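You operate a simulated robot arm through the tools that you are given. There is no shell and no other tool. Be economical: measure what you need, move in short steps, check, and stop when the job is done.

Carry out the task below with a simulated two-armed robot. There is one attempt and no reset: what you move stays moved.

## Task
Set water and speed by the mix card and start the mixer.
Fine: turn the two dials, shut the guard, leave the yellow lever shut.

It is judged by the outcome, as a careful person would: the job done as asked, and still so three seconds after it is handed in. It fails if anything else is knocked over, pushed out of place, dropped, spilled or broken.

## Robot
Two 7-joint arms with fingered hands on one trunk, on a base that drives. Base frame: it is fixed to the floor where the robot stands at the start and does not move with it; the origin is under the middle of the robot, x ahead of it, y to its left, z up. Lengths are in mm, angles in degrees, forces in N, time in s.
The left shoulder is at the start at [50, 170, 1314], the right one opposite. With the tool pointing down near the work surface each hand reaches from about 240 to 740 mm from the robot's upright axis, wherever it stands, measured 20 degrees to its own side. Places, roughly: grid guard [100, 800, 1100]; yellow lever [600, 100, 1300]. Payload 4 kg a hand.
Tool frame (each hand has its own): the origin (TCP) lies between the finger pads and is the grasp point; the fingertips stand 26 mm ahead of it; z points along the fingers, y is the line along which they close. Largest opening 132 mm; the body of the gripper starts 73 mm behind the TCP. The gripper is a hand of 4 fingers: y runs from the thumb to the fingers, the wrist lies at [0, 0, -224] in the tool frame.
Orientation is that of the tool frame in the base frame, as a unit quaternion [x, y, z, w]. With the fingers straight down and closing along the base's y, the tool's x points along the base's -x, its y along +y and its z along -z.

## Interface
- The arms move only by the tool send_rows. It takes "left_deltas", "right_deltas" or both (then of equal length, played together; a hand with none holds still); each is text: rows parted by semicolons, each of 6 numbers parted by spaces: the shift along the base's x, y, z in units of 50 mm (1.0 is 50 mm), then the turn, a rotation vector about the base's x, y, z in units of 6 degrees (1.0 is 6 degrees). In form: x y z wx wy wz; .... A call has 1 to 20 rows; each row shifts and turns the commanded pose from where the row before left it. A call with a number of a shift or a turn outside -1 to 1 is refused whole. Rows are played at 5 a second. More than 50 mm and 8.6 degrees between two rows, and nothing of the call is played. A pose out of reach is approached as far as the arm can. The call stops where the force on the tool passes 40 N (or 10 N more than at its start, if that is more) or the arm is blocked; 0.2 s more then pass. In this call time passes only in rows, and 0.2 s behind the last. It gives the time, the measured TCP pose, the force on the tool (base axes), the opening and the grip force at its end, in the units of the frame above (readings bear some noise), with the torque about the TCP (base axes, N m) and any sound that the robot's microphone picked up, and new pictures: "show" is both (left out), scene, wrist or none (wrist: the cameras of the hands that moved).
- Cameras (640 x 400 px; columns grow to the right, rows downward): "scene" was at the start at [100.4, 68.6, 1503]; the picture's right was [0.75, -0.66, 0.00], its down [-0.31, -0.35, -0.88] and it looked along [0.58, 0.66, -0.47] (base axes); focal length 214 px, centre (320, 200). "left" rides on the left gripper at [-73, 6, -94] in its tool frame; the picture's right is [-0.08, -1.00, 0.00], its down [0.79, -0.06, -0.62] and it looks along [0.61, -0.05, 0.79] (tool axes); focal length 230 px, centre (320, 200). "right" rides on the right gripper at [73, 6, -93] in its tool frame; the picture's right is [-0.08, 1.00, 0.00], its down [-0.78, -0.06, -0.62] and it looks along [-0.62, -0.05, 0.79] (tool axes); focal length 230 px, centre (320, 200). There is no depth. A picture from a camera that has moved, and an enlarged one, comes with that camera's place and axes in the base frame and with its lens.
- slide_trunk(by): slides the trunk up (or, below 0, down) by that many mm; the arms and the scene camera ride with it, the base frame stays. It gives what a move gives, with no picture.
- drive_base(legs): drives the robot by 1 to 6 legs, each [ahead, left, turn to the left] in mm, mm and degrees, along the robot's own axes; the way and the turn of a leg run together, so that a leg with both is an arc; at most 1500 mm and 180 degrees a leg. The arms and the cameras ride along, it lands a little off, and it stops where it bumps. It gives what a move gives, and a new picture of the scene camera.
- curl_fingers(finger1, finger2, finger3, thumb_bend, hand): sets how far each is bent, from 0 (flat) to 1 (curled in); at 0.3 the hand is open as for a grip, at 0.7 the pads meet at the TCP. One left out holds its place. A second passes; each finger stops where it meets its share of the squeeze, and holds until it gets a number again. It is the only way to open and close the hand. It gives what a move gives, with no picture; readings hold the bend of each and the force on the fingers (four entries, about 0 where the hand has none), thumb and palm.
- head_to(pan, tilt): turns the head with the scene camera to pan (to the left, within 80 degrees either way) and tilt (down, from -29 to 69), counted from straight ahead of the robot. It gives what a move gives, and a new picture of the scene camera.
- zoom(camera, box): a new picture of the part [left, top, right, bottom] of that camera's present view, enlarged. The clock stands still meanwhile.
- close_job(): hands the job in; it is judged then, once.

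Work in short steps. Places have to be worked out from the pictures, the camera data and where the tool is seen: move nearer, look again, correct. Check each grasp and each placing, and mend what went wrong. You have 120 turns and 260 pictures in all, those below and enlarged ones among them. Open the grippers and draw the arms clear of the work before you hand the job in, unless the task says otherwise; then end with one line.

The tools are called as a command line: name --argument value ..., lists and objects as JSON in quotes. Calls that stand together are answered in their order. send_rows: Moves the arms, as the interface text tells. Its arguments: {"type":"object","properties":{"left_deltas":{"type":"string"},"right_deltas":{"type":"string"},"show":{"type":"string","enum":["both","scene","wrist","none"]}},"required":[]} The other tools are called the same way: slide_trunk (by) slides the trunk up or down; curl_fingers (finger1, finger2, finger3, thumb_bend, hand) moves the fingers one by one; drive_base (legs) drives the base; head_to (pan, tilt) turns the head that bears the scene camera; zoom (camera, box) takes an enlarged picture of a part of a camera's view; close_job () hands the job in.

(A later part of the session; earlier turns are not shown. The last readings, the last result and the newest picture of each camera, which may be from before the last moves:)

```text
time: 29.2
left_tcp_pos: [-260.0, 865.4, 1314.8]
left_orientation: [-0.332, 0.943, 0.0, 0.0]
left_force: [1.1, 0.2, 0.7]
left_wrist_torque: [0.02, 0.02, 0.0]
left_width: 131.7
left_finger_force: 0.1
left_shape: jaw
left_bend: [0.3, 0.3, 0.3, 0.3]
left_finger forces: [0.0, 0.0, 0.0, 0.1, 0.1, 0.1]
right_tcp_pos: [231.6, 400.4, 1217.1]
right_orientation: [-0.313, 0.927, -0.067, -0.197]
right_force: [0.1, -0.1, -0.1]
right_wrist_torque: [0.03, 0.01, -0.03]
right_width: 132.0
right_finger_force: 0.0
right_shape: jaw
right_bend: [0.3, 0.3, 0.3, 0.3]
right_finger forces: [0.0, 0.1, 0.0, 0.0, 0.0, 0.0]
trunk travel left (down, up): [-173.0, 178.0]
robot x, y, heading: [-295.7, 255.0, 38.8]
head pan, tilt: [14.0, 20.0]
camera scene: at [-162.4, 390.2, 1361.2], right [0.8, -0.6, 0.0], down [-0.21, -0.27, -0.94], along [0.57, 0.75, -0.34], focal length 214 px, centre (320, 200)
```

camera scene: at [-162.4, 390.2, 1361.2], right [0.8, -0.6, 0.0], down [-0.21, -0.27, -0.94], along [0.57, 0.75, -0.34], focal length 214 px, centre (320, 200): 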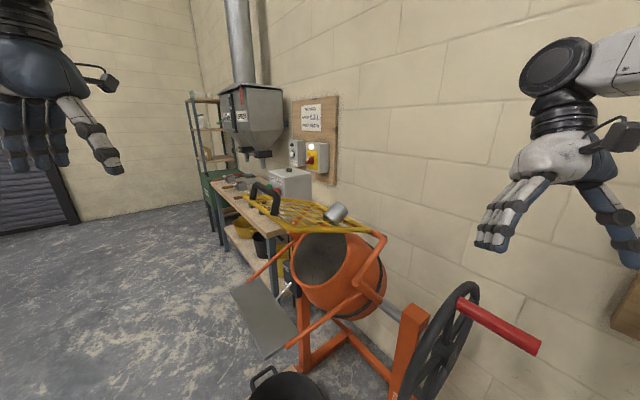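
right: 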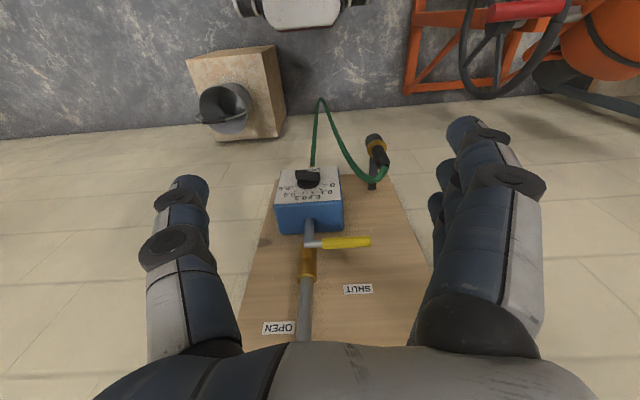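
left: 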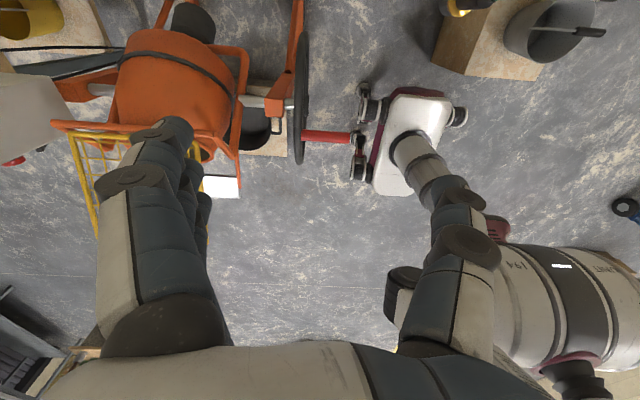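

This is a good view. I'll bring the right wrist camera (level again) nearer to the cup for a close look.

send_rows --right_deltas "-0.47 0.8 0.28 0.41 -0.53 0.04; -0.47 0.8 0.28 0.41 -0.53 0.04; -0.47 0.8 0.28 0.41 -0.53 0.04; -0.47 0.8 0.28 0.41 -0.53 0.04; -0.47 0.8 0.28 0.41 -0.53 0.04; -0.47 0.8 0.28 0.41 -0.53 0.04" --show "both"

zoom --camera "right" --box '[260, 150, 420, 250]'

```text
time: 30.6
left_tcp_pos: [-260.4, 866.7, 1314.5]
left_orientation: [-0.332, 0.943, -0.001, -0.001]
left_force: [-0.2, -0.7, 0.1]
left_wrist_torque: [0.05, 0.02, 0.0]
left_width: 131.9
left_finger_force: 0.0
left_shape: jaw
left_bend: [0.3, 0.3, 0.3, 0.3]
left_finger forces: [0.0, 0.0, 0.1, 0.0, 0.0, 0.0]
right_tcp_pos: [93.9, 634.4, 1311.8]
right_orientation: [-0.327, 0.945, 0.01, 0.002]
right_force: [-0.1, 0.8, -0.4]
right_wrist_torque: [-0.01, -0.02, 0.02]
right_width: 132.0
right_finger_force: 0.0
right_shape: jaw
right_bend: [0.3, 0.3, 0.3, 0.3]
right_finger forces: [0.0, 0.0, 0.0, 0.0, 0.1, 0.0]
trunk travel left (down, up): [-173.0, 178.0]
robot x, y, heading: [-290.8, 255.5, 38.7]
head pan, tilt: [14.0, 20.0]
camera scene: at [-163.0, 391.1, 1361.1], right [0.8, -0.6, 0.0], down [-0.21, -0.27, -0.94], along [0.57, 0.75, -0.34], focal length 214 px, centre (320, 200)
camera right: at [33.2, 593.2, 1403.9], right [-0.56, 0.83, 0.02], down [0.66, 0.43, 0.62], along [0.51, 0.36, -0.78], focal length 230 px, centre (320, 200)
```

scene: 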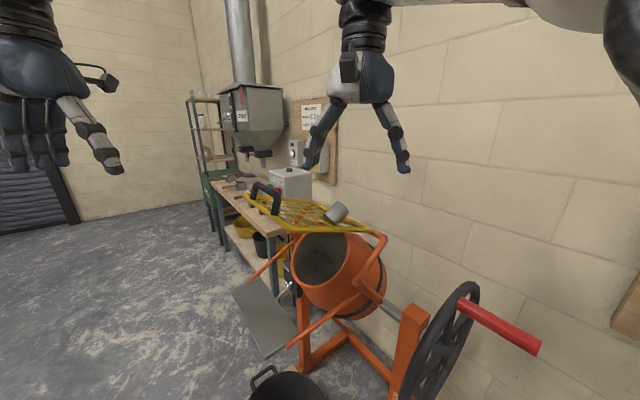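
right: 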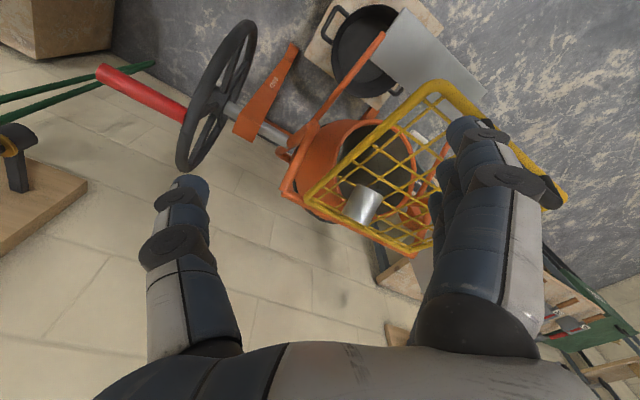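

```text
4.00 times, centred on (340, 200) of right
camera zoom: at [33.2, 593.2, 1403.9], right [-0.56, 0.83, 0.02], down [0.66, 0.43, 0.62], along [0.51, 0.36, -0.78], focal length 920 px, centre (240, 200)
```

zoom: 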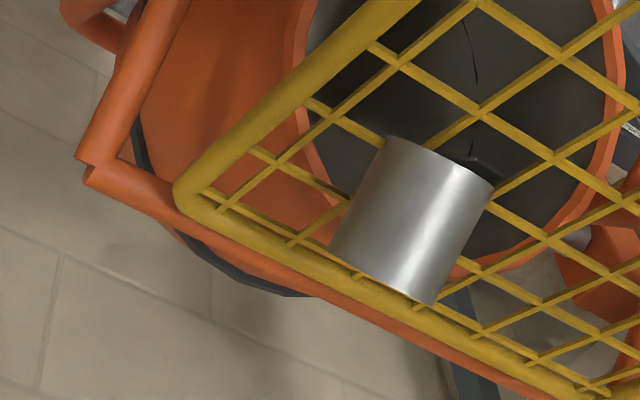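

The cup lies at about (179, 773, 1139), tilted toward +x with its mouth toward -x. I'll line the right hand up above it, closing along base y, and try to lift it gently to find out if it is loose.

send_rows --right_deltas "0.25 0.4 -0.17 0 0 -0.93; 0.25 0.4 -0.17 0 0 -0.93; 0.25 0.4 -0.17 0 0 -0.93; 0.25 0.4 -0.17 0 0 -0.93; 0.25 0.4 -0.17 0 0 -0.93; 0.25 0.4 -0.17 0 0 -0.93; 0.25 0.4 -0.17 0 0 -0.93" --show "both"

```text
time: 32.4
left_tcp_pos: [-259.9, 865.7, 1315.1]
left_orientation: [-0.333, 0.943, 0.0, -0.001]
left_force: [0.8, 0.1, -0.3]
left_wrist_torque: [-0.01, 0.0, -0.03]
left_width: 131.8
left_finger_force: 0.1
left_shape: jaw
left_bend: [0.3, 0.3, 0.3, 0.3]
left_finger forces: [0.0, 0.0, 0.1, 0.1, 0.0, 0.0]
right_tcp_pos: [182.0, 649.4, 1258.7]
right_orientation: [0.033, 0.999, 0.02, -0.011]
right_force: [-0.5, 0.4, -0.8]
right_wrist_torque: [0.0, 0.02, -0.01]
right_width: 131.6
right_finger_force: 0.0
right_shape: jaw
right_bend: [0.3, 0.3, 0.3, 0.3]
right_finger forces: [0.0, 0.0, 0.0, 0.1, 0.1, 0.1]
right hand out of reach, approached as far as the arm can: row 1, 2, 3, 4, 5, 6, 7
trunk travel left (down, up): [-173.0, 178.0]
robot x, y, heading: [-293.3, 259.1, 38.5]
head pan, tilt: [14.0, 20.0]
stopped in row 7 (right hand): the arm was blocked; the commanded pose is now the measured one
camera scene: at [-161.8, 390.7, 1360.9], right [0.8, -0.6, 0.0], down [-0.21, -0.27, -0.94], along [0.57, 0.75, -0.34], focal length 214 px, centre (320, 200)
camera right: at [111.9, 657.5, 1353.8], right [0.14, 0.99, 0.04], down [0.79, -0.14, 0.59], along [0.59, -0.06, -0.8], focal length 230 px, centre (320, 200)
```

scene: 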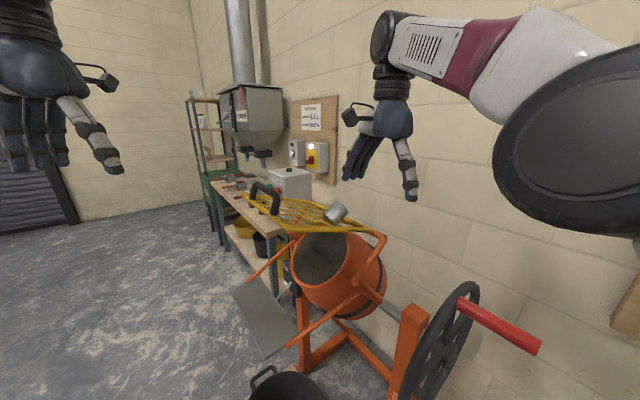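
right: 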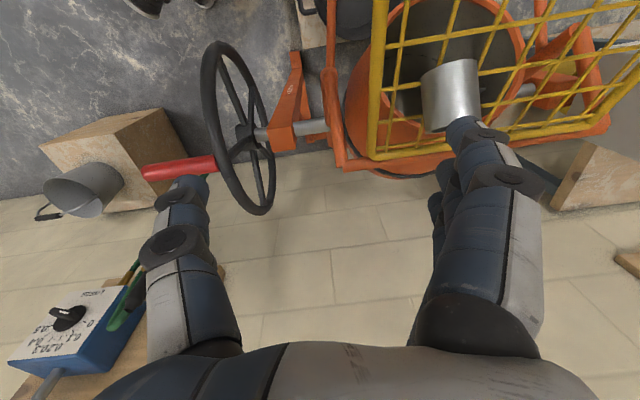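

That's out of reach from here. I'll retract the right hand, raise the trunk a bit, and drive to face the mixer squarely at about (-420, 900).

send_rows --right_deltas "-0.27 -0.72 0.35 0 0 0.92; -0.27 -0.72 0.35 0 0 0.92; -0.27 -0.72 0.35 0 0 0.92; -0.27 -0.72 0.35 0 0 0.92; -0.27 -0.72 0.35 0 0 0.92; -0.27 -0.72 0.35 0 0 0.92; -0.27 -0.72 0.35 0 0 0.92; -0.27 -0.72 0.35 0 0 0.92" --show "none"

slide_trunk --by 100

drive_base --legs '[[303, 581, 0], [0, 0, -38.6]]'

```text
time: 34.2
left_tcp_pos: [-262.2, 863.8, 1316.0]
left_orientation: [-0.333, 0.943, 0.0, 0.001]
left_force: [-0.1, -0.9, 0.3]
left_wrist_torque: [0.01, -0.02, 0.0]
left_width: 131.9
left_finger_force: 0.0
left_shape: jaw
left_bend: [0.3, 0.3, 0.3, 0.3]
left_finger forces: [0.0, 0.0, 0.1, 0.1, 0.1, 0.1]
right_tcp_pos: [68.7, 361.7, 1396.4]
right_orientation: [-0.348, 0.937, 0.015, -0.015]
right_force: [-1.1, -0.1, 0.7]
right_wrist_torque: [0.01, 0.03, 0.0]
right_width: 132.0
right_finger_force: 0.1
right_shape: jaw
right_bend: [0.3, 0.3, 0.3, 0.3]
right_finger forces: [0.1, 0.0, 0.1, 0.1, 0.0, 0.0]
trunk travel left (down, up): [-173.0, 178.0]
robot x, y, heading: [-295.2, 257.5, 39.1]
head pan, tilt: [14.0, 20.0]
```

```text
time: 35.5
left_tcp_pos: [-259.2, 864.7, 1415.0]
left_orientation: [-0.332, 0.943, 0.0, -0.001]
left_force: [0.0, -0.6, -0.3]
left_wrist_torque: [0.03, -0.01, -0.01]
left_width: 131.9
left_finger_force: 0.1
left_shape: jaw
left_bend: [0.3, 0.3, 0.3, 0.3]
left_finger forces: [0.0, 0.0, 0.1, 0.0, 0.1, 0.0]
right_tcp_pos: [70.5, 364.4, 1497.9]
right_orientation: [-0.348, 0.937, 0.013, -0.017]
right_force: [0.3, 0.6, -0.2]
right_wrist_torque: [-0.03, 0.02, 0.02]
right_width: 131.9
right_finger_force: 0.0
right_shape: jaw
right_bend: [0.3, 0.3, 0.3, 0.3]
right_finger forces: [0.1, 0.0, 0.0, 0.0, 0.1, 0.0]
trunk travel left (down, up): [-273.0, 78.0]
robot x, y, heading: [-293.1, 252.4, 38.8]
head pan, tilt: [14.0, 20.0]
```

```text
time: 36.3
left_tcp_pos: [-259.1, 864.4, 1415.8]
left_orientation: [-0.332, 0.943, 0.0, 0.0]
left_force: [-0.1, 0.6, 0.9]
left_wrist_torque: [0.01, -0.01, 0.02]
left_width: 131.7
left_finger_force: 0.1
left_shape: jaw
left_bend: [0.3, 0.3, 0.3, 0.3]
left_finger forces: [0.1, 0.0, 0.0, 0.0, 0.1, 0.1]
right_tcp_pos: [70.7, 364.2, 1497.5]
right_orientation: [-0.347, 0.937, 0.014, -0.016]
right_force: [0.8, 0.7, -0.3]
right_wrist_torque: [0.0, 0.01, -0.01]
right_width: 131.9
right_finger_force: 0.0
right_shape: jaw
right_bend: [0.3, 0.3, 0.3, 0.3]
right_finger forces: [0.0, 0.0, 0.0, 0.0, 0.1, 0.1]
trunk travel left (down, up): [-273.0, 78.0]
robot x, y, heading: [-291.3, 257.4, 38.8]
head pan, tilt: [14.0, 20.0]
stopped in leg 1: the robot was blocked; the commanded pose is now the measured one
camera scene: at [-201.7, 358.8, 1463.6], right [0.8, -0.61, 0.0], down [-0.21, -0.27, -0.94], along [0.57, 0.75, -0.34], focal length 214 px, centre (320, 200)
```

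scene: 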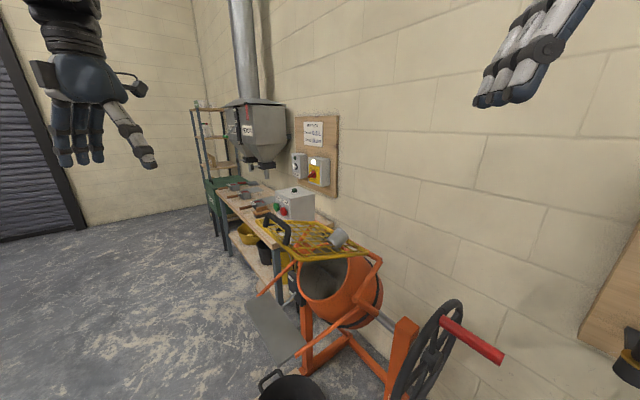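

The base was blocked at once; I'll look down at the floor around it.

head_to --pan 30 --tilt 65

zoom --camera "left" --box '[0, 0, 640, 400]'

```text
time: 37.4
left_tcp_pos: [-259.4, 865.0, 1415.1]
left_orientation: [-0.332, 0.943, 0.0, 0.001]
left_force: [0.2, -0.6, 0.0]
left_wrist_torque: [-0.01, -0.01, 0.01]
left_width: 131.7
left_finger_force: 0.0
left_shape: jaw
left_bend: [0.3, 0.3, 0.3, 0.3]
left_finger forces: [0.1, 0.0, 0.0, 0.0, 0.1, 0.0]
right_tcp_pos: [69.4, 362.2, 1497.3]
right_orientation: [-0.347, 0.938, 0.013, -0.016]
right_force: [0.3, 0.0, -0.2]
right_wrist_torque: [0.02, -0.02, 0.0]
right_width: 131.9
right_finger_force: 0.0
right_shape: jaw
right_bend: [0.3, 0.3, 0.3, 0.3]
right_finger forces: [0.0, 0.0, 0.1, 0.1, 0.0, 0.0]
trunk travel left (down, up): [-273.0, 78.0]
robot x, y, heading: [-292.2, 256.3, 38.7]
head pan, tilt: [30.0, 65.0]
camera scene: at [-236.0, 341.3, 1400.0], right [0.93, -0.36, 0.0], down [-0.33, -0.84, -0.42], along [0.15, 0.39, -0.91], focal length 214 px, centre (320, 200)
```

scene: 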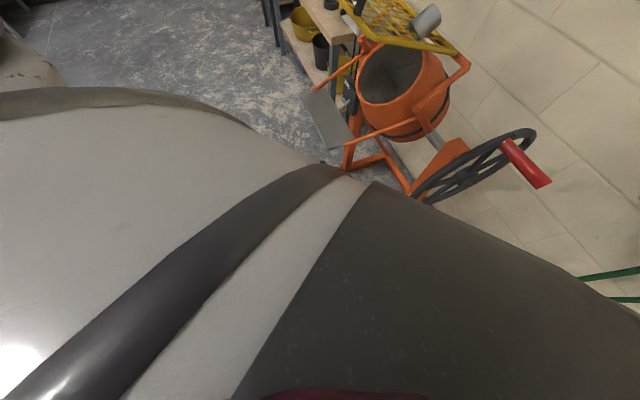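

```text
1.00 times, centred on (320, 200) of left (not enlarged: the box is as wide or as high as the picture)
camera zoom: at [-206.1, 915.2, 1508.5], right [0.68, -0.73, 0.0], down [-0.57, -0.54, 0.62], along [-0.45, -0.42, -0.79], focal length 230 px, centre (320, 200)
```

zoom: 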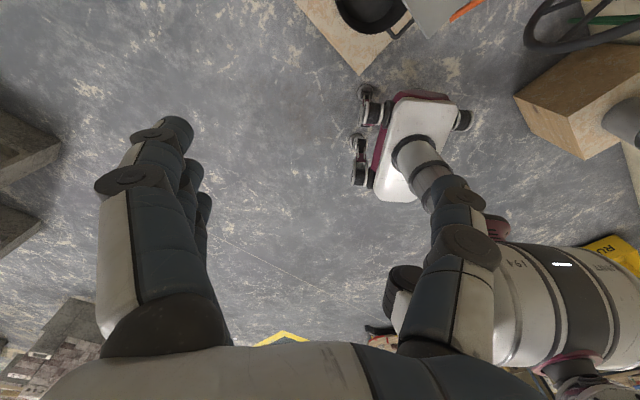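

The pallet under the bucket blocks the base (corner near (-232, 586)). I'll back up, straighten, then move left along its edge.

drive_base --legs '[[-260, 0, 0], [0, 0, -38.7], [10, 806, 0]]'

head_to --pan 0 --tilt 30

```text
time: 44.2
left_tcp_pos: [-91.5, 833.9, 1412.9]
left_orientation: [0.0, 1.0, -0.001, 0.0]
left_force: [-0.5, 0.1, -0.1]
left_wrist_torque: [0.0, -0.02, 0.01]
left_width: 132.1
left_finger_force: 0.1
left_shape: jaw
left_bend: [0.3, 0.3, 0.3, 0.3]
left_finger forces: [0.1, 0.0, 0.1, 0.1, 0.1, 0.0]
right_tcp_pos: [-149.4, 237.3, 1497.6]
right_orientation: [-0.018, 1.0, 0.017, -0.01]
right_force: [0.0, 0.0, -0.2]
right_wrist_torque: [-0.03, -0.03, 0.02]
right_width: 131.7
right_finger_force: 0.0
right_shape: jaw
right_bend: [0.3, 0.3, 0.3, 0.3]
right_finger forces: [0.0, 0.0, 0.0, 0.0, 0.0, 0.0]
trunk travel left (down, up): [-273.0, 78.0]
robot x, y, heading: [-500.6, 378.6, 0.3]
head pan, tilt: [30.0, 65.0]
stopped in leg 3: the robot was blocked; the commanded pose is now the measured one
camera scene: at [-401.9, 410.4, 1399.9], right [0.5, -0.87, 0.0], down [-0.78, -0.45, -0.42], along [0.37, 0.21, -0.91], focal length 214 px, centre (320, 200)
```

scene: 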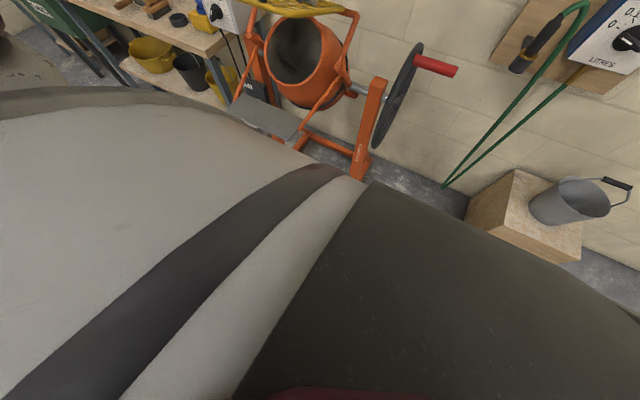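

```text
time: 45.2
left_tcp_pos: [-92.2, 832.7, 1414.1]
left_orientation: [0.0, 1.0, 0.0, -0.001]
left_force: [0.3, -0.2, 1.2]
left_wrist_torque: [0.02, 0.0, 0.02]
left_width: 132.0
left_finger_force: 0.0
left_shape: jaw
left_bend: [0.3, 0.3, 0.3, 0.3]
left_finger forces: [0.0, 0.0, 0.0, 0.0, 0.0, 0.0]
right_tcp_pos: [-149.8, 234.9, 1498.6]
right_orientation: [-0.016, 1.0, 0.017, -0.011]
right_force: [-0.2, -0.9, 0.4]
right_wrist_torque: [0.03, 0.02, -0.03]
right_width: 131.8
right_finger_force: 0.0
right_shape: jaw
right_bend: [0.3, 0.3, 0.3, 0.3]
right_finger forces: [0.0, 0.0, 0.0, 0.0, 0.0, 0.1]
trunk travel left (down, up): [-273.0, 78.0]
robot x, y, heading: [-498.9, 382.2, -0.2]
head pan, tilt: [0.0, 30.0]
camera scene: at [-363.7, 378.6, 1447.5], right [0.0, -1.0, 0.0], down [-0.5, 0.0, -0.87], along [0.87, 0.0, -0.5], focal length 214 px, centre (320, 200)
```

scene: 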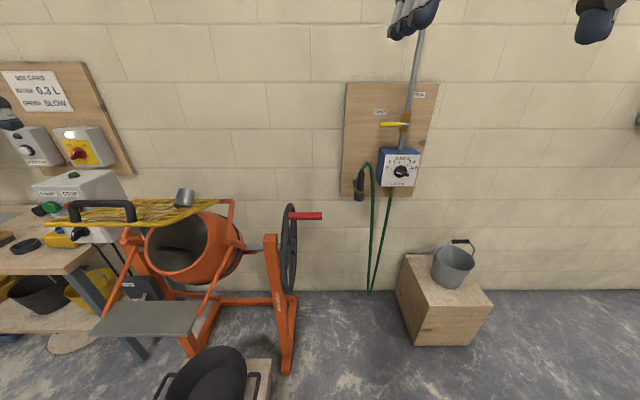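

zoom --camera "left" --box '[0, 0, 640, 400]'

head_to --pan 10 --tilt 52

```text
1.00 times, centred on (320, 200) of left (not enlarged: the box is as wide or as high as the picture)
camera zoom: at [-18.7, 838.0, 1507.9], right [0.08, -1.0, 0.0], down [-0.78, -0.06, 0.62], along [-0.62, -0.05, -0.79], focal length 230 px, centre (320, 200)
```

zoom: 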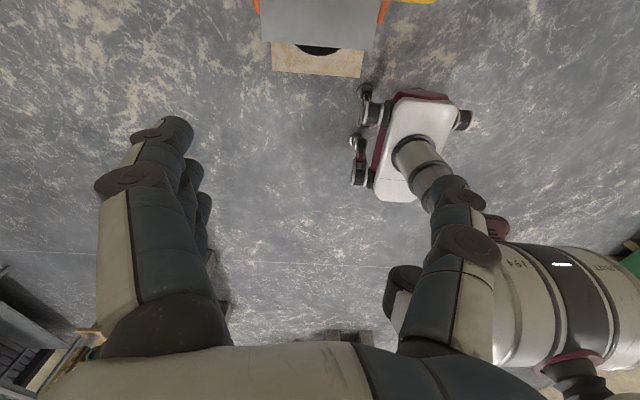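

```text
time: 46.1
left_tcp_pos: [-91.3, 832.7, 1414.8]
left_orientation: [0.0, 1.0, 0.001, -0.001]
left_force: [0.9, -0.8, -0.5]
left_wrist_torque: [0.01, -0.03, -0.02]
left_width: 131.8
left_finger_force: 0.0
left_shape: jaw
left_bend: [0.3, 0.3, 0.3, 0.3]
left_finger forces: [0.0, 0.1, 0.0, 0.0, 0.1, 0.1]
right_tcp_pos: [-148.9, 236.1, 1496.6]
right_orientation: [-0.017, 1.0, 0.018, -0.01]
right_force: [-0.2, 0.1, 0.0]
right_wrist_torque: [-0.01, 0.02, 0.0]
right_width: 131.8
right_finger_force: 0.1
right_shape: jaw
right_bend: [0.3, 0.3, 0.3, 0.3]
right_finger forces: [0.0, 0.0, 0.0, 0.0, 0.0, 0.0]
trunk travel left (down, up): [-273.0, 78.0]
robot x, y, heading: [-498.9, 375.6, 0.1]
head pan, tilt: [10.0, 52.0]
camera scene: at [-380.1, 391.7, 1415.5], right [0.17, -0.98, 0.0], down [-0.78, -0.14, -0.62], along [0.61, 0.11, -0.79], focal length 214 px, centre (320, 200)
```

scene: 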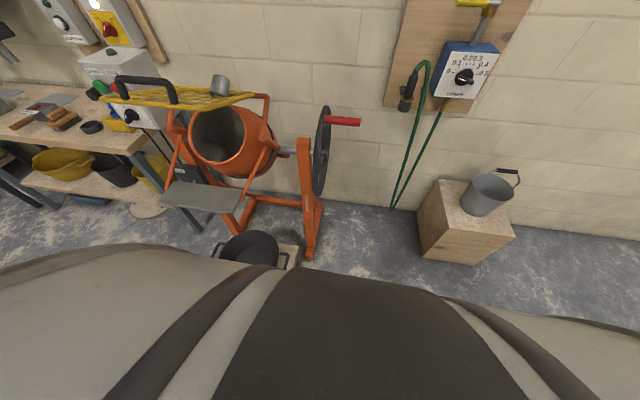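

The base footprint seems to be about 330 mm radius, so from here the pallet keeps me too far off. A spot at about (0, 235) facing +y gives good reach to the cup and the guard; I'll drive there.

drive_base --legs '[[0, -140, 0], [495, 0, 0], [0, 0, 80]]'

head_to --pan -5 --tilt 28

```text
time: 53.9
left_tcp_pos: [-387.8, 717.5, 1416.0]
left_orientation: [-0.644, 0.765, 0.0, -0.001]
left_force: [0.4, 1.1, 0.2]
left_wrist_torque: [0.02, 0.0, -0.02]
left_width: 131.8
left_finger_force: 0.0
left_shape: jaw
left_bend: [0.3, 0.3, 0.3, 0.3]
left_finger forces: [0.1, 0.0, 0.1, 0.1, 0.0, 0.1]
right_tcp_pos: [189.5, 560.5, 1497.9]
right_orientation: [-0.658, 0.753, 0.005, -0.02]
right_force: [-0.2, -0.9, 0.8]
right_wrist_torque: [0.0, 0.03, 0.03]
right_width: 131.9
right_finger_force: 0.1
right_shape: jaw
right_bend: [0.3, 0.3, 0.3, 0.3]
right_finger forces: [0.1, 0.0, 0.0, 0.0, 0.0, 0.1]
trunk travel left (down, up): [-273.0, 78.0]
robot x, y, heading: [-10.4, 241.0, 80.3]
head pan, tilt: [10.0, 52.0]
camera scene: at [-2.8, 359.0, 1415.4], right [1.0, 0.0, 0.0], down [0.0, -0.79, -0.62], along [0.0, 0.62, -0.79], focal length 214 px, centre (320, 200)
```

scene: 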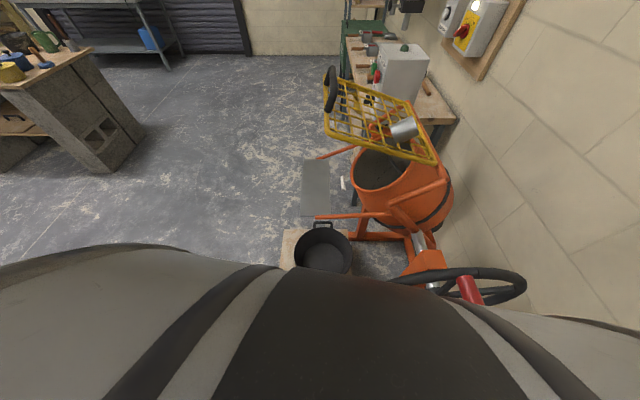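

```text
time: 54.8
left_tcp_pos: [-387.8, 718.0, 1414.3]
left_orientation: [-0.645, 0.765, -0.002, -0.001]
left_force: [-0.3, -0.3, -0.7]
left_wrist_torque: [0.03, 0.02, -0.02]
left_width: 131.9
left_finger_force: 0.1
left_shape: jaw
left_bend: [0.3, 0.3, 0.3, 0.3]
left_finger forces: [0.0, 0.0, 0.0, 0.1, 0.0, 0.0]
right_tcp_pos: [189.0, 560.4, 1498.6]
right_orientation: [-0.658, 0.753, 0.006, -0.019]
right_force: [-0.3, -0.5, 0.5]
right_wrist_torque: [0.02, -0.01, -0.01]
right_width: 131.9
right_finger_force: 0.1
right_shape: jaw
right_bend: [0.3, 0.3, 0.3, 0.3]
right_finger forces: [0.0, 0.0, 0.0, 0.0, 0.0, 0.0]
trunk travel left (down, up): [-273.0, 78.0]
robot x, y, heading: [-9.9, 238.7, 80.5]
head pan, tilt: [-5.0, 28.0]
camera scene: at [20.8, 372.1, 1450.7], right [0.97, -0.25, 0.0], down [-0.12, -0.45, -0.88], along [0.22, 0.85, -0.47], focal length 214 px, centre (320, 200)
```

scene: 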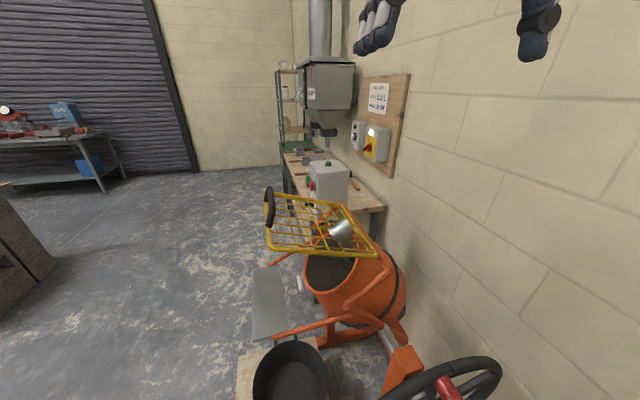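

Now I have a good vantage. I'll bring the right hand over the cup at (180, 772) while turning it so it closes along base y.

send_rows --right_deltas "-0.01 0.3 -0.28 0 0 -0.98; -0.01 0.3 -0.28 0 0 -0.98; -0.01 0.3 -0.28 0 0 -0.98; -0.01 0.3 -0.28 0 0 -0.98; -0.01 0.3 -0.28 0 0 -0.98; -0.01 0.3 -0.28 0 0 -0.98; -0.01 0.3 -0.28 0 0 -0.98; -0.01 0.3 -0.28 0 0 -0.98; -0.01 0.3 -0.28 0 0 -0.98; -0.01 0.3 -0.28 0 0 -0.98; -0.01 0.3 -0.28 0 0 -0.98; -0.01 0.3 -0.28 0 0 -0.98; -0.01 0.3 -0.28 0 0 -0.98; -0.01 0.3 -0.28 0 0 -0.98" --show "both"

```text
time: 57.8
left_tcp_pos: [-387.3, 718.4, 1414.7]
left_orientation: [-0.645, 0.764, -0.001, 0.0]
left_force: [-0.3, 0.5, -0.6]
left_wrist_torque: [-0.02, -0.02, 0.04]
left_width: 131.9
left_finger_force: 0.0
left_shape: jaw
left_bend: [0.3, 0.3, 0.3, 0.3]
left_finger forces: [0.1, 0.0, 0.1, 0.0, 0.0, 0.0]
right_tcp_pos: [184.1, 770.3, 1300.7]
right_orientation: [0.002, 1.0, 0.018, -0.011]
right_force: [-0.4, 0.1, -0.8]
right_wrist_torque: [0.02, 0.04, 0.01]
right_width: 131.9
right_finger_force: 0.1
right_shape: jaw
right_bend: [0.3, 0.3, 0.3, 0.3]
right_finger forces: [0.0, 0.0, 0.0, 0.0, 0.0, 0.1]
trunk travel left (down, up): [-273.0, 78.0]
robot x, y, heading: [-8.0, 238.0, 80.4]
head pan, tilt: [-5.0, 28.0]
camera scene: at [20.9, 372.7, 1450.6], right [0.97, -0.25, 0.0], down [-0.12, -0.45, -0.88], along [0.22, 0.85, -0.47], focal length 214 px, centre (320, 200)
camera right: at [113.7, 773.2, 1396.0], right [0.08, 1.0, 0.03], down [0.8, -0.09, 0.6], along [0.6, -0.02, -0.8], focal length 230 px, centre (320, 200)
```

scene: 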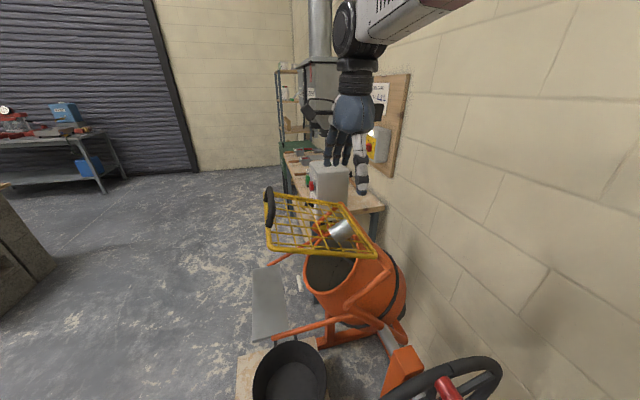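
right: 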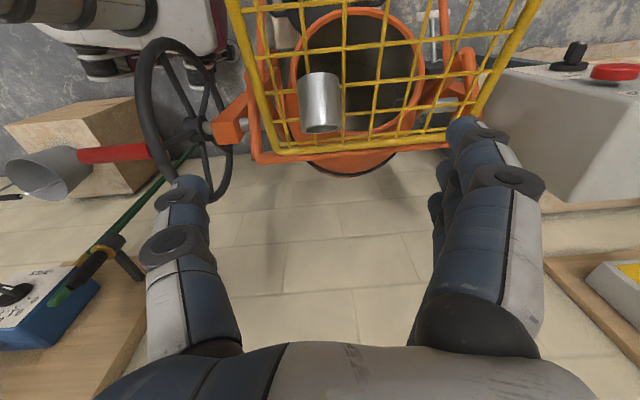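

zoom --camera "right" --box '[260, 50, 400, 160]'

zoom --camera "scene" --box '[250, 180, 410, 280]'

```text
3.64 times, centred on (330, 105) of right
camera zoom: at [113.7, 773.2, 1396.0], right [0.08, 1.0, 0.03], down [0.8, -0.09, 0.6], along [0.6, -0.02, -0.8], focal length 837 px, centre (284, 546)
```

zoom: 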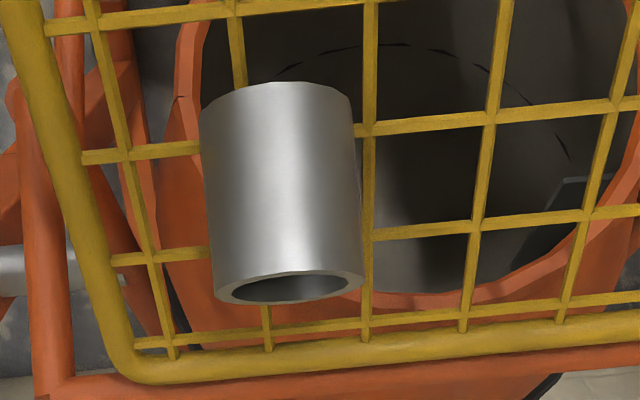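

```text
4.00 times, centred on (330, 230) of scene
camera zoom: at [20.9, 372.7, 1450.6], right [0.97, -0.25, 0.0], down [-0.12, -0.45, -0.88], along [0.22, 0.85, -0.47], focal length 858 px, centre (280, 80)
```

zoom: 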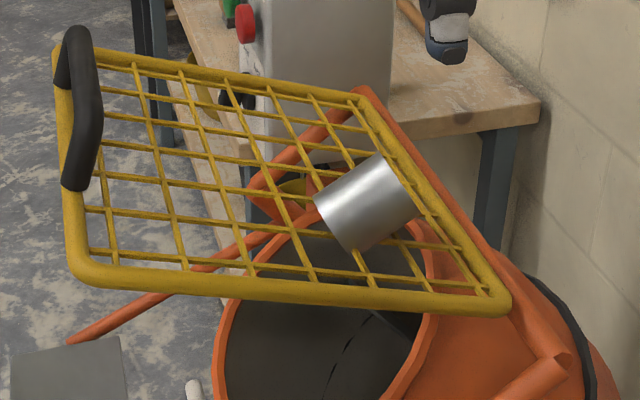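

It's a hollow tube open at both ends, fixed through the grid at an angle (nothing would hold it up otherwise), so it is part of the guard and I leave it. Next I'll bring the right hand above the black guard handle near (10, 790, 1217), closing along x.

send_rows --right_deltas "-0.24 0.03 0.08 0 0 1; -0.24 0.03 0.08 0 0 1; -0.24 0.03 0.08 0 0 1; -0.24 0.03 0.08 0 0 1; -0.24 0.03 0.08 0 0 1; -0.24 0.03 0.08 0 0 1; -0.24 0.03 0.08 0 0 1; -0.24 0.03 0.08 0 0 1; -0.24 0.03 0 0 0 1; -0.24 0.03 0 0 0 1; -0.24 0.03 0 0 0 1; -0.24 0.03 0 0 0 1; -0.24 0.03 0 0 0 1; -0.24 0.03 0 0 0 1; -0.24 0.03 0 0 0 1" --show "both"

```text
time: 61.2
left_tcp_pos: [-387.5, 716.5, 1413.4]
left_orientation: [-0.644, 0.765, 0.0, 0.0]
left_force: [-0.6, 0.5, -1.1]
left_wrist_torque: [0.01, 0.0, -0.02]
left_width: 131.6
left_finger_force: 0.0
left_shape: jaw
left_bend: [0.3, 0.3, 0.3, 0.3]
left_finger forces: [0.1, 0.0, 0.1, 0.0, 0.0, 0.1]
right_tcp_pos: [54.3, 808.8, 1360.7]
right_orientation: [-0.677, 0.735, 0.038, -0.036]
right_force: [0.2, 0.1, -0.1]
right_wrist_torque: [-0.02, -0.02, 0.02]
right_width: 131.9
right_finger_force: 0.1
right_shape: jaw
right_bend: [0.3, 0.3, 0.3, 0.3]
right_finger forces: [0.0, 0.0, 0.0, 0.0, 0.0, 0.0]
trunk travel left (down, up): [-273.0, 78.0]
robot x, y, heading: [-7.4, 237.5, 80.4]
head pan, tilt: [-5.0, 28.0]
stopped in row 15 (right hand): the arm was blocked; the commanded pose is now the measured one
camera scene: at [20.9, 371.5, 1450.8], right [0.97, -0.25, 0.0], down [-0.12, -0.45, -0.88], along [0.22, 0.85, -0.47], focal length 214 px, centre (320, 200)
camera right: at [52.9, 735.8, 1454.3], right [-0.98, 0.16, 0.1], down [0.19, 0.77, 0.61], along [0.02, 0.62, -0.79], focal length 230 px, centre (320, 200)
```

scene: 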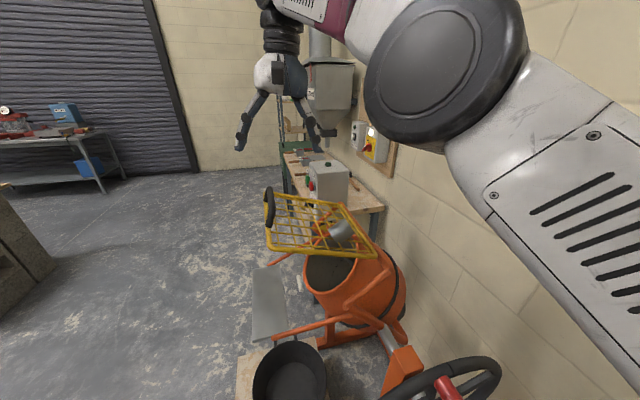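
right: 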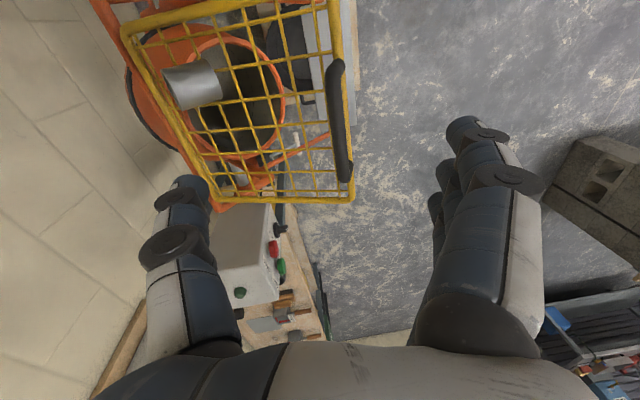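

The right arm is cramped there (near my head). The handle is at about (18, 830, 1207), running along y from 770 to 900; I'll clear the right hand to the right and use the left one.

send_rows --right_deltas "0.8 -0.5 0.1 0 0 0; 0.8 -0.5 0.1 0 0 0; 0.8 -0.5 0.1 0 0 0; 0.8 -0.5 0.1 0 0 0; 0.8 -0.5 0 0 0 0; 0.8 -0.5 0 0 0 0" --left_deltas "0.8 0.3 -0.1 0 0 0; 0.8 0.3 -0.1 0 0 0; 0.8 0.3 -0.1 0 0 0; 0.8 0.3 -0.1 0 0 0; 0.8 0.3 -0.1 0 0 0; 0.8 0.3 -0.1 0 0 0" --show "both"

```text
time: 62.6
left_tcp_pos: [-140.6, 805.8, 1385.9]
left_orientation: [-0.645, 0.764, -0.001, -0.001]
left_force: [-0.1, 0.0, 0.3]
left_wrist_torque: [0.02, 0.03, 0.0]
left_width: 132.1
left_finger_force: 0.0
left_shape: jaw
left_bend: [0.3, 0.3, 0.3, 0.3]
left_finger forces: [0.1, 0.0, 0.0, 0.0, 0.0, 0.0]
right_tcp_pos: [293.0, 659.0, 1378.3]
right_orientation: [-0.679, 0.733, 0.038, -0.035]
right_force: [0.6, -0.8, 0.6]
right_wrist_torque: [0.01, 0.04, 0.01]
right_width: 131.7
right_finger_force: 0.0
right_shape: jaw
right_bend: [0.3, 0.3, 0.3, 0.3]
right_finger forces: [0.1, 0.0, 0.0, 0.0, 0.0, 0.0]
trunk travel left (down, up): [-273.0, 78.0]
robot x, y, heading: [-8.9, 237.1, 80.2]
head pan, tilt: [-5.0, 28.0]
camera scene: at [23.5, 371.9, 1450.7], right [0.97, -0.25, 0.0], down [-0.12, -0.45, -0.88], along [0.22, 0.85, -0.47], focal length 214 px, centre (320, 200)
camera right: at [291.4, 586.0, 1472.5], right [-0.98, 0.15, 0.1], down [0.18, 0.77, 0.61], along [0.01, 0.62, -0.79], focal length 230 px, centre (320, 200)
camera left: at [-134.7, 880.1, 1479.2], right [1.0, -0.09, 0.0], down [-0.07, -0.78, 0.62], along [-0.06, -0.62, -0.79], focal length 230 px, centre (320, 200)
```

scene: 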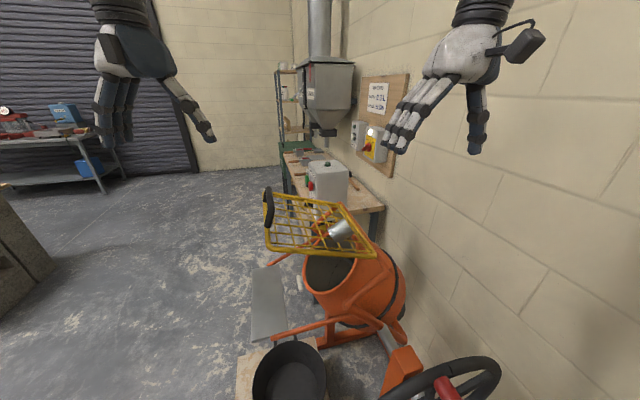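
right: 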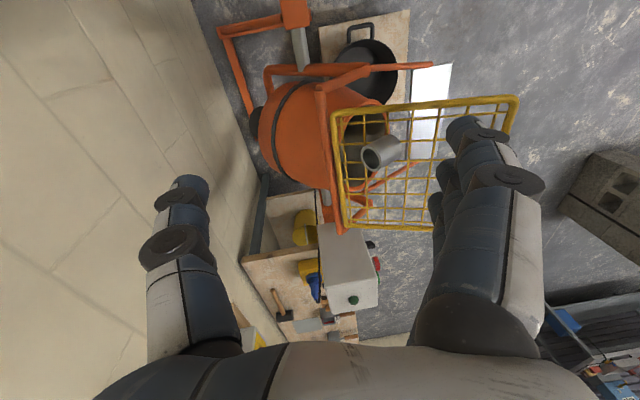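
left: 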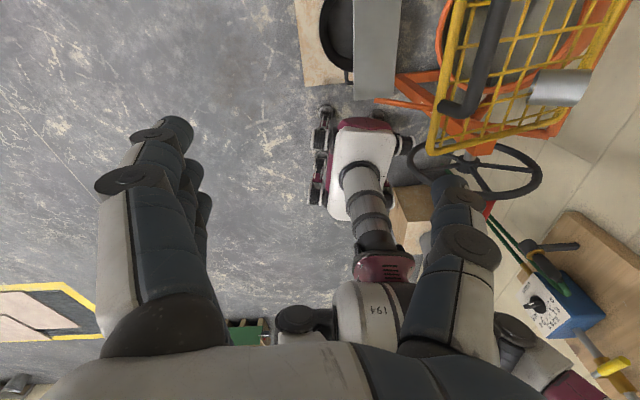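

The left camera confirms the handle at (25, 827). I'll bring the left hand directly above it.

send_rows --left_deltas "0.8 0.12 -0.3 0 0 0; 0.8 0.12 -0.3 0 0 0; 0.8 0.12 -0.4 0 0 0; 0.83 0.1 -0.4 0 0 0; 0 0 -0.8 0 0 0" --show "both"

```text
time: 64.0
left_tcp_pos: [-8.2, 839.0, 1279.1]
left_orientation: [-0.663, 0.748, -0.022, 0.016]
left_force: [-0.3, 0.2, 0.3]
left_wrist_torque: [-0.01, 0.02, 0.03]
left_width: 131.8
left_finger_force: 0.1
left_shape: jaw
left_bend: [0.3, 0.3, 0.3, 0.3]
left_finger forces: [0.0, 0.1, 0.0, 0.0, 0.0, 0.0]
right_tcp_pos: [289.5, 659.5, 1380.1]
right_orientation: [-0.679, 0.732, 0.037, -0.034]
right_force: [0.1, 0.0, -0.8]
right_wrist_torque: [0.01, -0.03, 0.0]
right_width: 132.0
right_finger_force: 0.1
right_shape: jaw
right_bend: [0.3, 0.3, 0.3, 0.3]
right_finger forces: [0.1, 0.0, 0.0, 0.1, 0.1, 0.0]
trunk travel left (down, up): [-273.0, 78.0]
robot x, y, heading: [-11.6, 237.9, 80.4]
head pan, tilt: [-5.0, 28.0]
stopped in row 5 (left hand): the arm was blocked; the commanded pose is now the measured one
camera scene: at [20.9, 371.9, 1450.8], right [0.97, -0.25, 0.0], down [-0.12, -0.45, -0.88], along [0.22, 0.85, -0.47], focal length 214 px, centre (320, 200)
camera left: at [-10.5, 914.4, 1371.2], right [1.0, -0.04, 0.05], down [-0.07, -0.78, 0.62], along [0.01, -0.63, -0.78], focal length 230 px, centre (320, 200)
```

scene: 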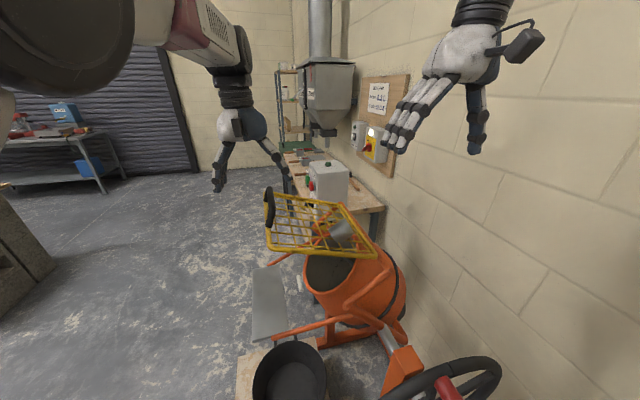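
left: 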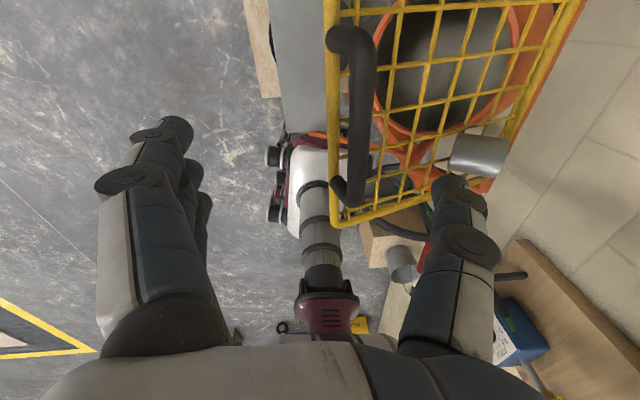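

The left arm is cramped too when straight ahead. I'll lift a little and turn the base right by 22° so the handle lies on the left hand's natural side.

send_rows --left_deltas "-0.6 0 0.6 0 0 0; -0.6 0 0.6 0 0 0; -0.6 0 0.6 0 0 0" --right_deltas "-0.4 -0.5 0.3 0 0 0; -0.4 -0.5 0.3 0 0 0; -0.4 -0.5 0.3 0 0 0" --show "none"

drive_base --legs '[[0, 0, -22]]'

head_to --pan 17 --tilt 28

```text
time: 64.8
left_tcp_pos: [-96.2, 834.7, 1366.7]
left_orientation: [-0.66, 0.751, -0.02, 0.014]
left_force: [-1.1, -0.4, -0.2]
left_wrist_torque: [0.06, -0.02, 0.04]
left_width: 131.9
left_finger_force: 0.1
left_shape: jaw
left_bend: [0.3, 0.3, 0.3, 0.3]
left_finger forces: [0.0, 0.0, 0.0, 0.1, 0.0, 0.0]
right_tcp_pos: [226.9, 579.4, 1427.3]
right_orientation: [-0.68, 0.732, 0.037, -0.032]
right_force: [0.3, -0.6, -0.2]
right_wrist_torque: [0.04, -0.01, 0.01]
right_width: 131.9
right_finger_force: 0.0
right_shape: jaw
right_bend: [0.3, 0.3, 0.3, 0.3]
right_finger forces: [0.0, 0.0, 0.0, 0.1, 0.0, 0.0]
trunk travel left (down, up): [-273.0, 78.0]
robot x, y, heading: [-9.7, 239.7, 80.1]
head pan, tilt: [-5.0, 28.0]
```

```text
time: 66.3
left_tcp_pos: [132.0, 825.2, 1364.4]
left_orientation: [-0.509, 0.861, -0.022, 0.009]
left_force: [-0.3, 0.1, -0.1]
left_wrist_torque: [0.0, 0.0, 0.0]
left_width: 131.9
left_finger_force: 0.0
left_shape: jaw
left_bend: [0.3, 0.3, 0.3, 0.3]
left_finger forces: [0.0, 0.0, 0.0, 0.0, 0.1, 0.0]
right_tcp_pos: [338.8, 471.1, 1425.3]
right_orientation: [-0.53, 0.846, 0.042, -0.027]
right_force: [-0.2, 0.0, -0.1]
right_wrist_torque: [0.0, 0.03, 0.01]
right_width: 131.9
right_finger_force: 0.0
right_shape: jaw
right_bend: [0.3, 0.3, 0.3, 0.3]
right_finger forces: [0.1, 0.0, 0.1, 0.1, 0.1, 0.0]
trunk travel left (down, up): [-273.0, 78.0]
robot x, y, heading: [-9.3, 240.5, 58.8]
head pan, tilt: [-5.0, 28.0]
camera scene: at [67.7, 351.5, 1450.7], right [0.81, -0.59, 0.0], down [-0.28, -0.38, -0.88], along [0.52, 0.71, -0.47], focal length 214 px, centre (320, 200)
```

scene: 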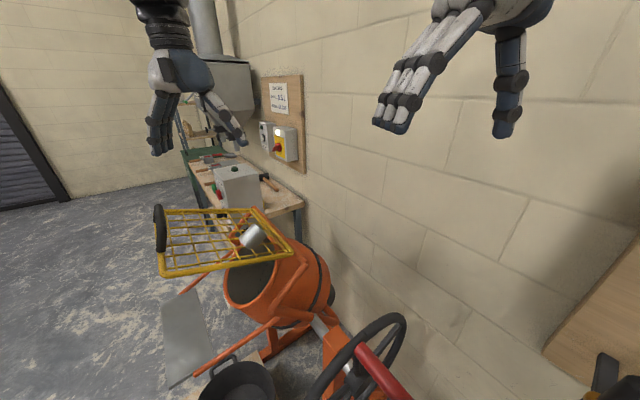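

```text
time: 67.2
left_tcp_pos: [130.1, 825.8, 1364.6]
left_orientation: [-0.509, 0.86, -0.022, 0.009]
left_force: [-0.8, 0.9, -0.3]
left_wrist_torque: [0.0, 0.0, 0.02]
left_width: 132.2
left_finger_force: 0.2
left_shape: jaw
left_bend: [0.3, 0.3, 0.3, 0.3]
left_finger forces: [0.0, 0.0, 0.0, 0.0, 0.0, 0.0]
right_tcp_pos: [338.6, 468.9, 1425.3]
right_orientation: [-0.531, 0.846, 0.042, -0.027]
right_force: [0.0, 0.0, 0.5]
right_wrist_torque: [-0.02, -0.01, 0.01]
right_width: 132.0
right_finger_force: 0.0
right_shape: jaw
right_bend: [0.3, 0.3, 0.3, 0.3]
right_finger forces: [0.0, 0.0, 0.0, 0.0, 0.0, 0.1]
trunk travel left (down, up): [-273.0, 78.0]
robot x, y, heading: [-8.5, 237.5, 58.8]
head pan, tilt: [17.0, 28.0]
camera scene: at [36.0, 366.5, 1450.7], right [0.97, -0.25, 0.0], down [-0.12, -0.46, -0.88], along [0.22, 0.86, -0.47], focal length 214 px, centre (320, 200)
```

scene: 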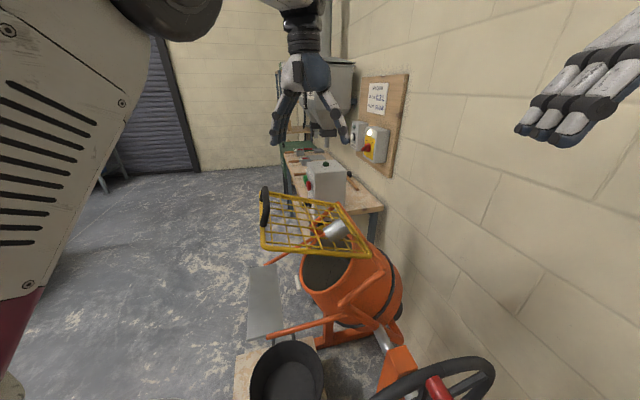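

Now the left arm has room. I'll move it over the handle, turning it so it closes along x.

send_rows --left_deltas "-0.43 0.02 -0.36 0 0 0.93; -0.43 0.02 -0.36 0 0 0.93; -0.43 0.02 -0.36 0 0 0.93; -0.43 0.02 -0.36 0 0 0.93; -0.43 0.02 -0.36 0 0 0.93" --show "both"

```text
time: 68.4
left_tcp_pos: [23.6, 828.8, 1276.3]
left_orientation: [-0.701, 0.712, -0.02, 0.015]
left_force: [-0.2, 0.1, 0.3]
left_wrist_torque: [0.01, 0.03, -0.01]
left_width: 131.8
left_finger_force: 0.1
left_shape: jaw
left_bend: [0.3, 0.3, 0.3, 0.3]
left_finger forces: [0.0, 0.0, 0.0, 0.0, 0.0, 0.1]
right_tcp_pos: [338.6, 469.4, 1426.4]
right_orientation: [-0.531, 0.846, 0.043, -0.027]
right_force: [0.5, -1.0, 0.7]
right_wrist_torque: [0.01, -0.01, 0.0]
right_width: 132.0
right_finger_force: 0.1
right_shape: jaw
right_bend: [0.3, 0.3, 0.3, 0.3]
right_finger forces: [0.0, 0.0, 0.1, 0.0, 0.1, 0.0]
trunk travel left (down, up): [-273.0, 78.0]
robot x, y, heading: [-11.9, 240.4, 58.9]
head pan, tilt: [17.0, 28.0]
camera scene: at [35.6, 366.7, 1450.7], right [0.97, -0.25, 0.0], down [-0.12, -0.46, -0.88], along [0.22, 0.86, -0.47], focal length 214 px, centre (320, 200)
camera left: at [15.7, 903.3, 1368.1], right [1.0, 0.06, 0.05], down [0.02, -0.78, 0.62], along [0.08, -0.62, -0.78], focal length 230 px, centre (320, 200)
```

scene: 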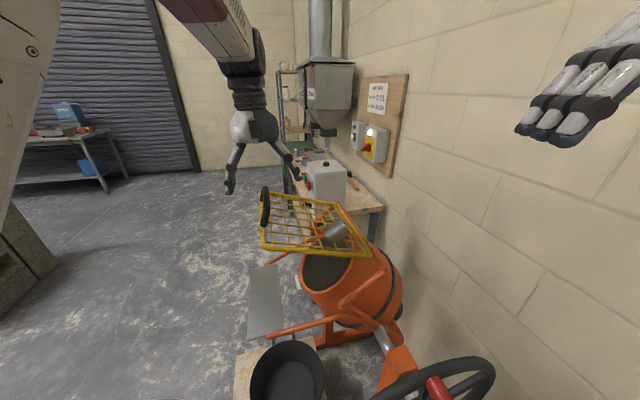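
left: 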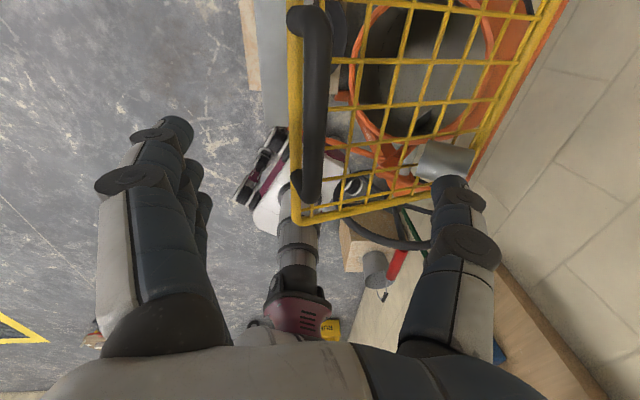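

The handle bar is centred between thumb and fingers. I'll descend onto it.

send_rows --left_deltas "-0.04 0.1 -0.4 0 0 0; -0.04 0.1 -0.4 0 0 0; 0 0 -0.4 0 0 0" --show "both"

```text
time: 69.2
left_tcp_pos: [18.8, 839.5, 1218.0]
left_orientation: [-0.702, 0.712, -0.021, 0.015]
left_force: [0.0, -0.4, -0.3]
left_wrist_torque: [0.01, -0.03, -0.03]
left_width: 132.0
left_finger_force: 0.0
left_shape: jaw
left_bend: [0.3, 0.3, 0.3, 0.3]
left_finger forces: [0.0, 0.1, 0.0, 0.0, 0.0, 0.0]
right_tcp_pos: [338.4, 470.6, 1425.6]
right_orientation: [-0.531, 0.846, 0.042, -0.027]
right_force: [1.0, -0.4, -0.7]
right_wrist_torque: [0.02, 0.0, -0.05]
right_width: 132.1
right_finger_force: 0.1
right_shape: jaw
right_bend: [0.3, 0.3, 0.3, 0.3]
right_finger forces: [0.0, 0.1, 0.1, 0.0, 0.0, 0.0]
trunk travel left (down, up): [-273.0, 78.0]
robot x, y, heading: [-9.5, 242.6, 58.7]
head pan, tilt: [17.0, 28.0]
camera scene: at [36.0, 366.7, 1450.7], right [0.97, -0.25, 0.0], down [-0.12, -0.46, -0.88], along [0.22, 0.86, -0.47], focal length 214 px, centre (320, 200)
camera left: at [10.0, 913.6, 1309.7], right [1.0, 0.06, 0.05], down [0.02, -0.78, 0.62], along [0.08, -0.62, -0.78], focal length 230 px, centre (320, 200)
```

scene: 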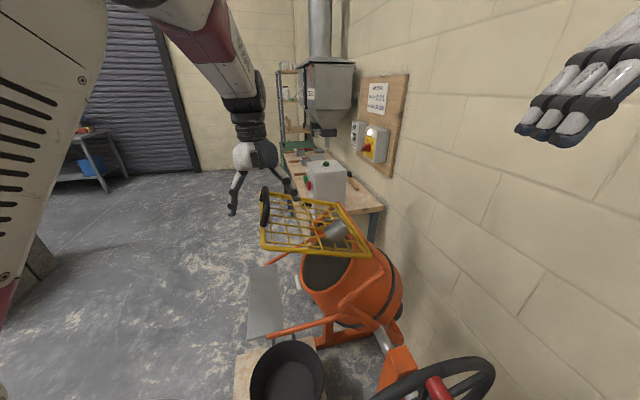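
left: 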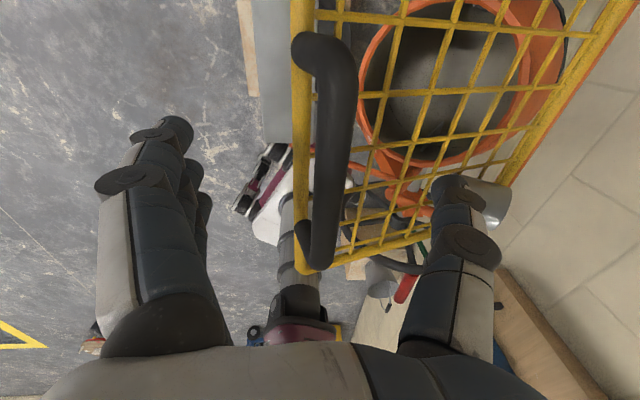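

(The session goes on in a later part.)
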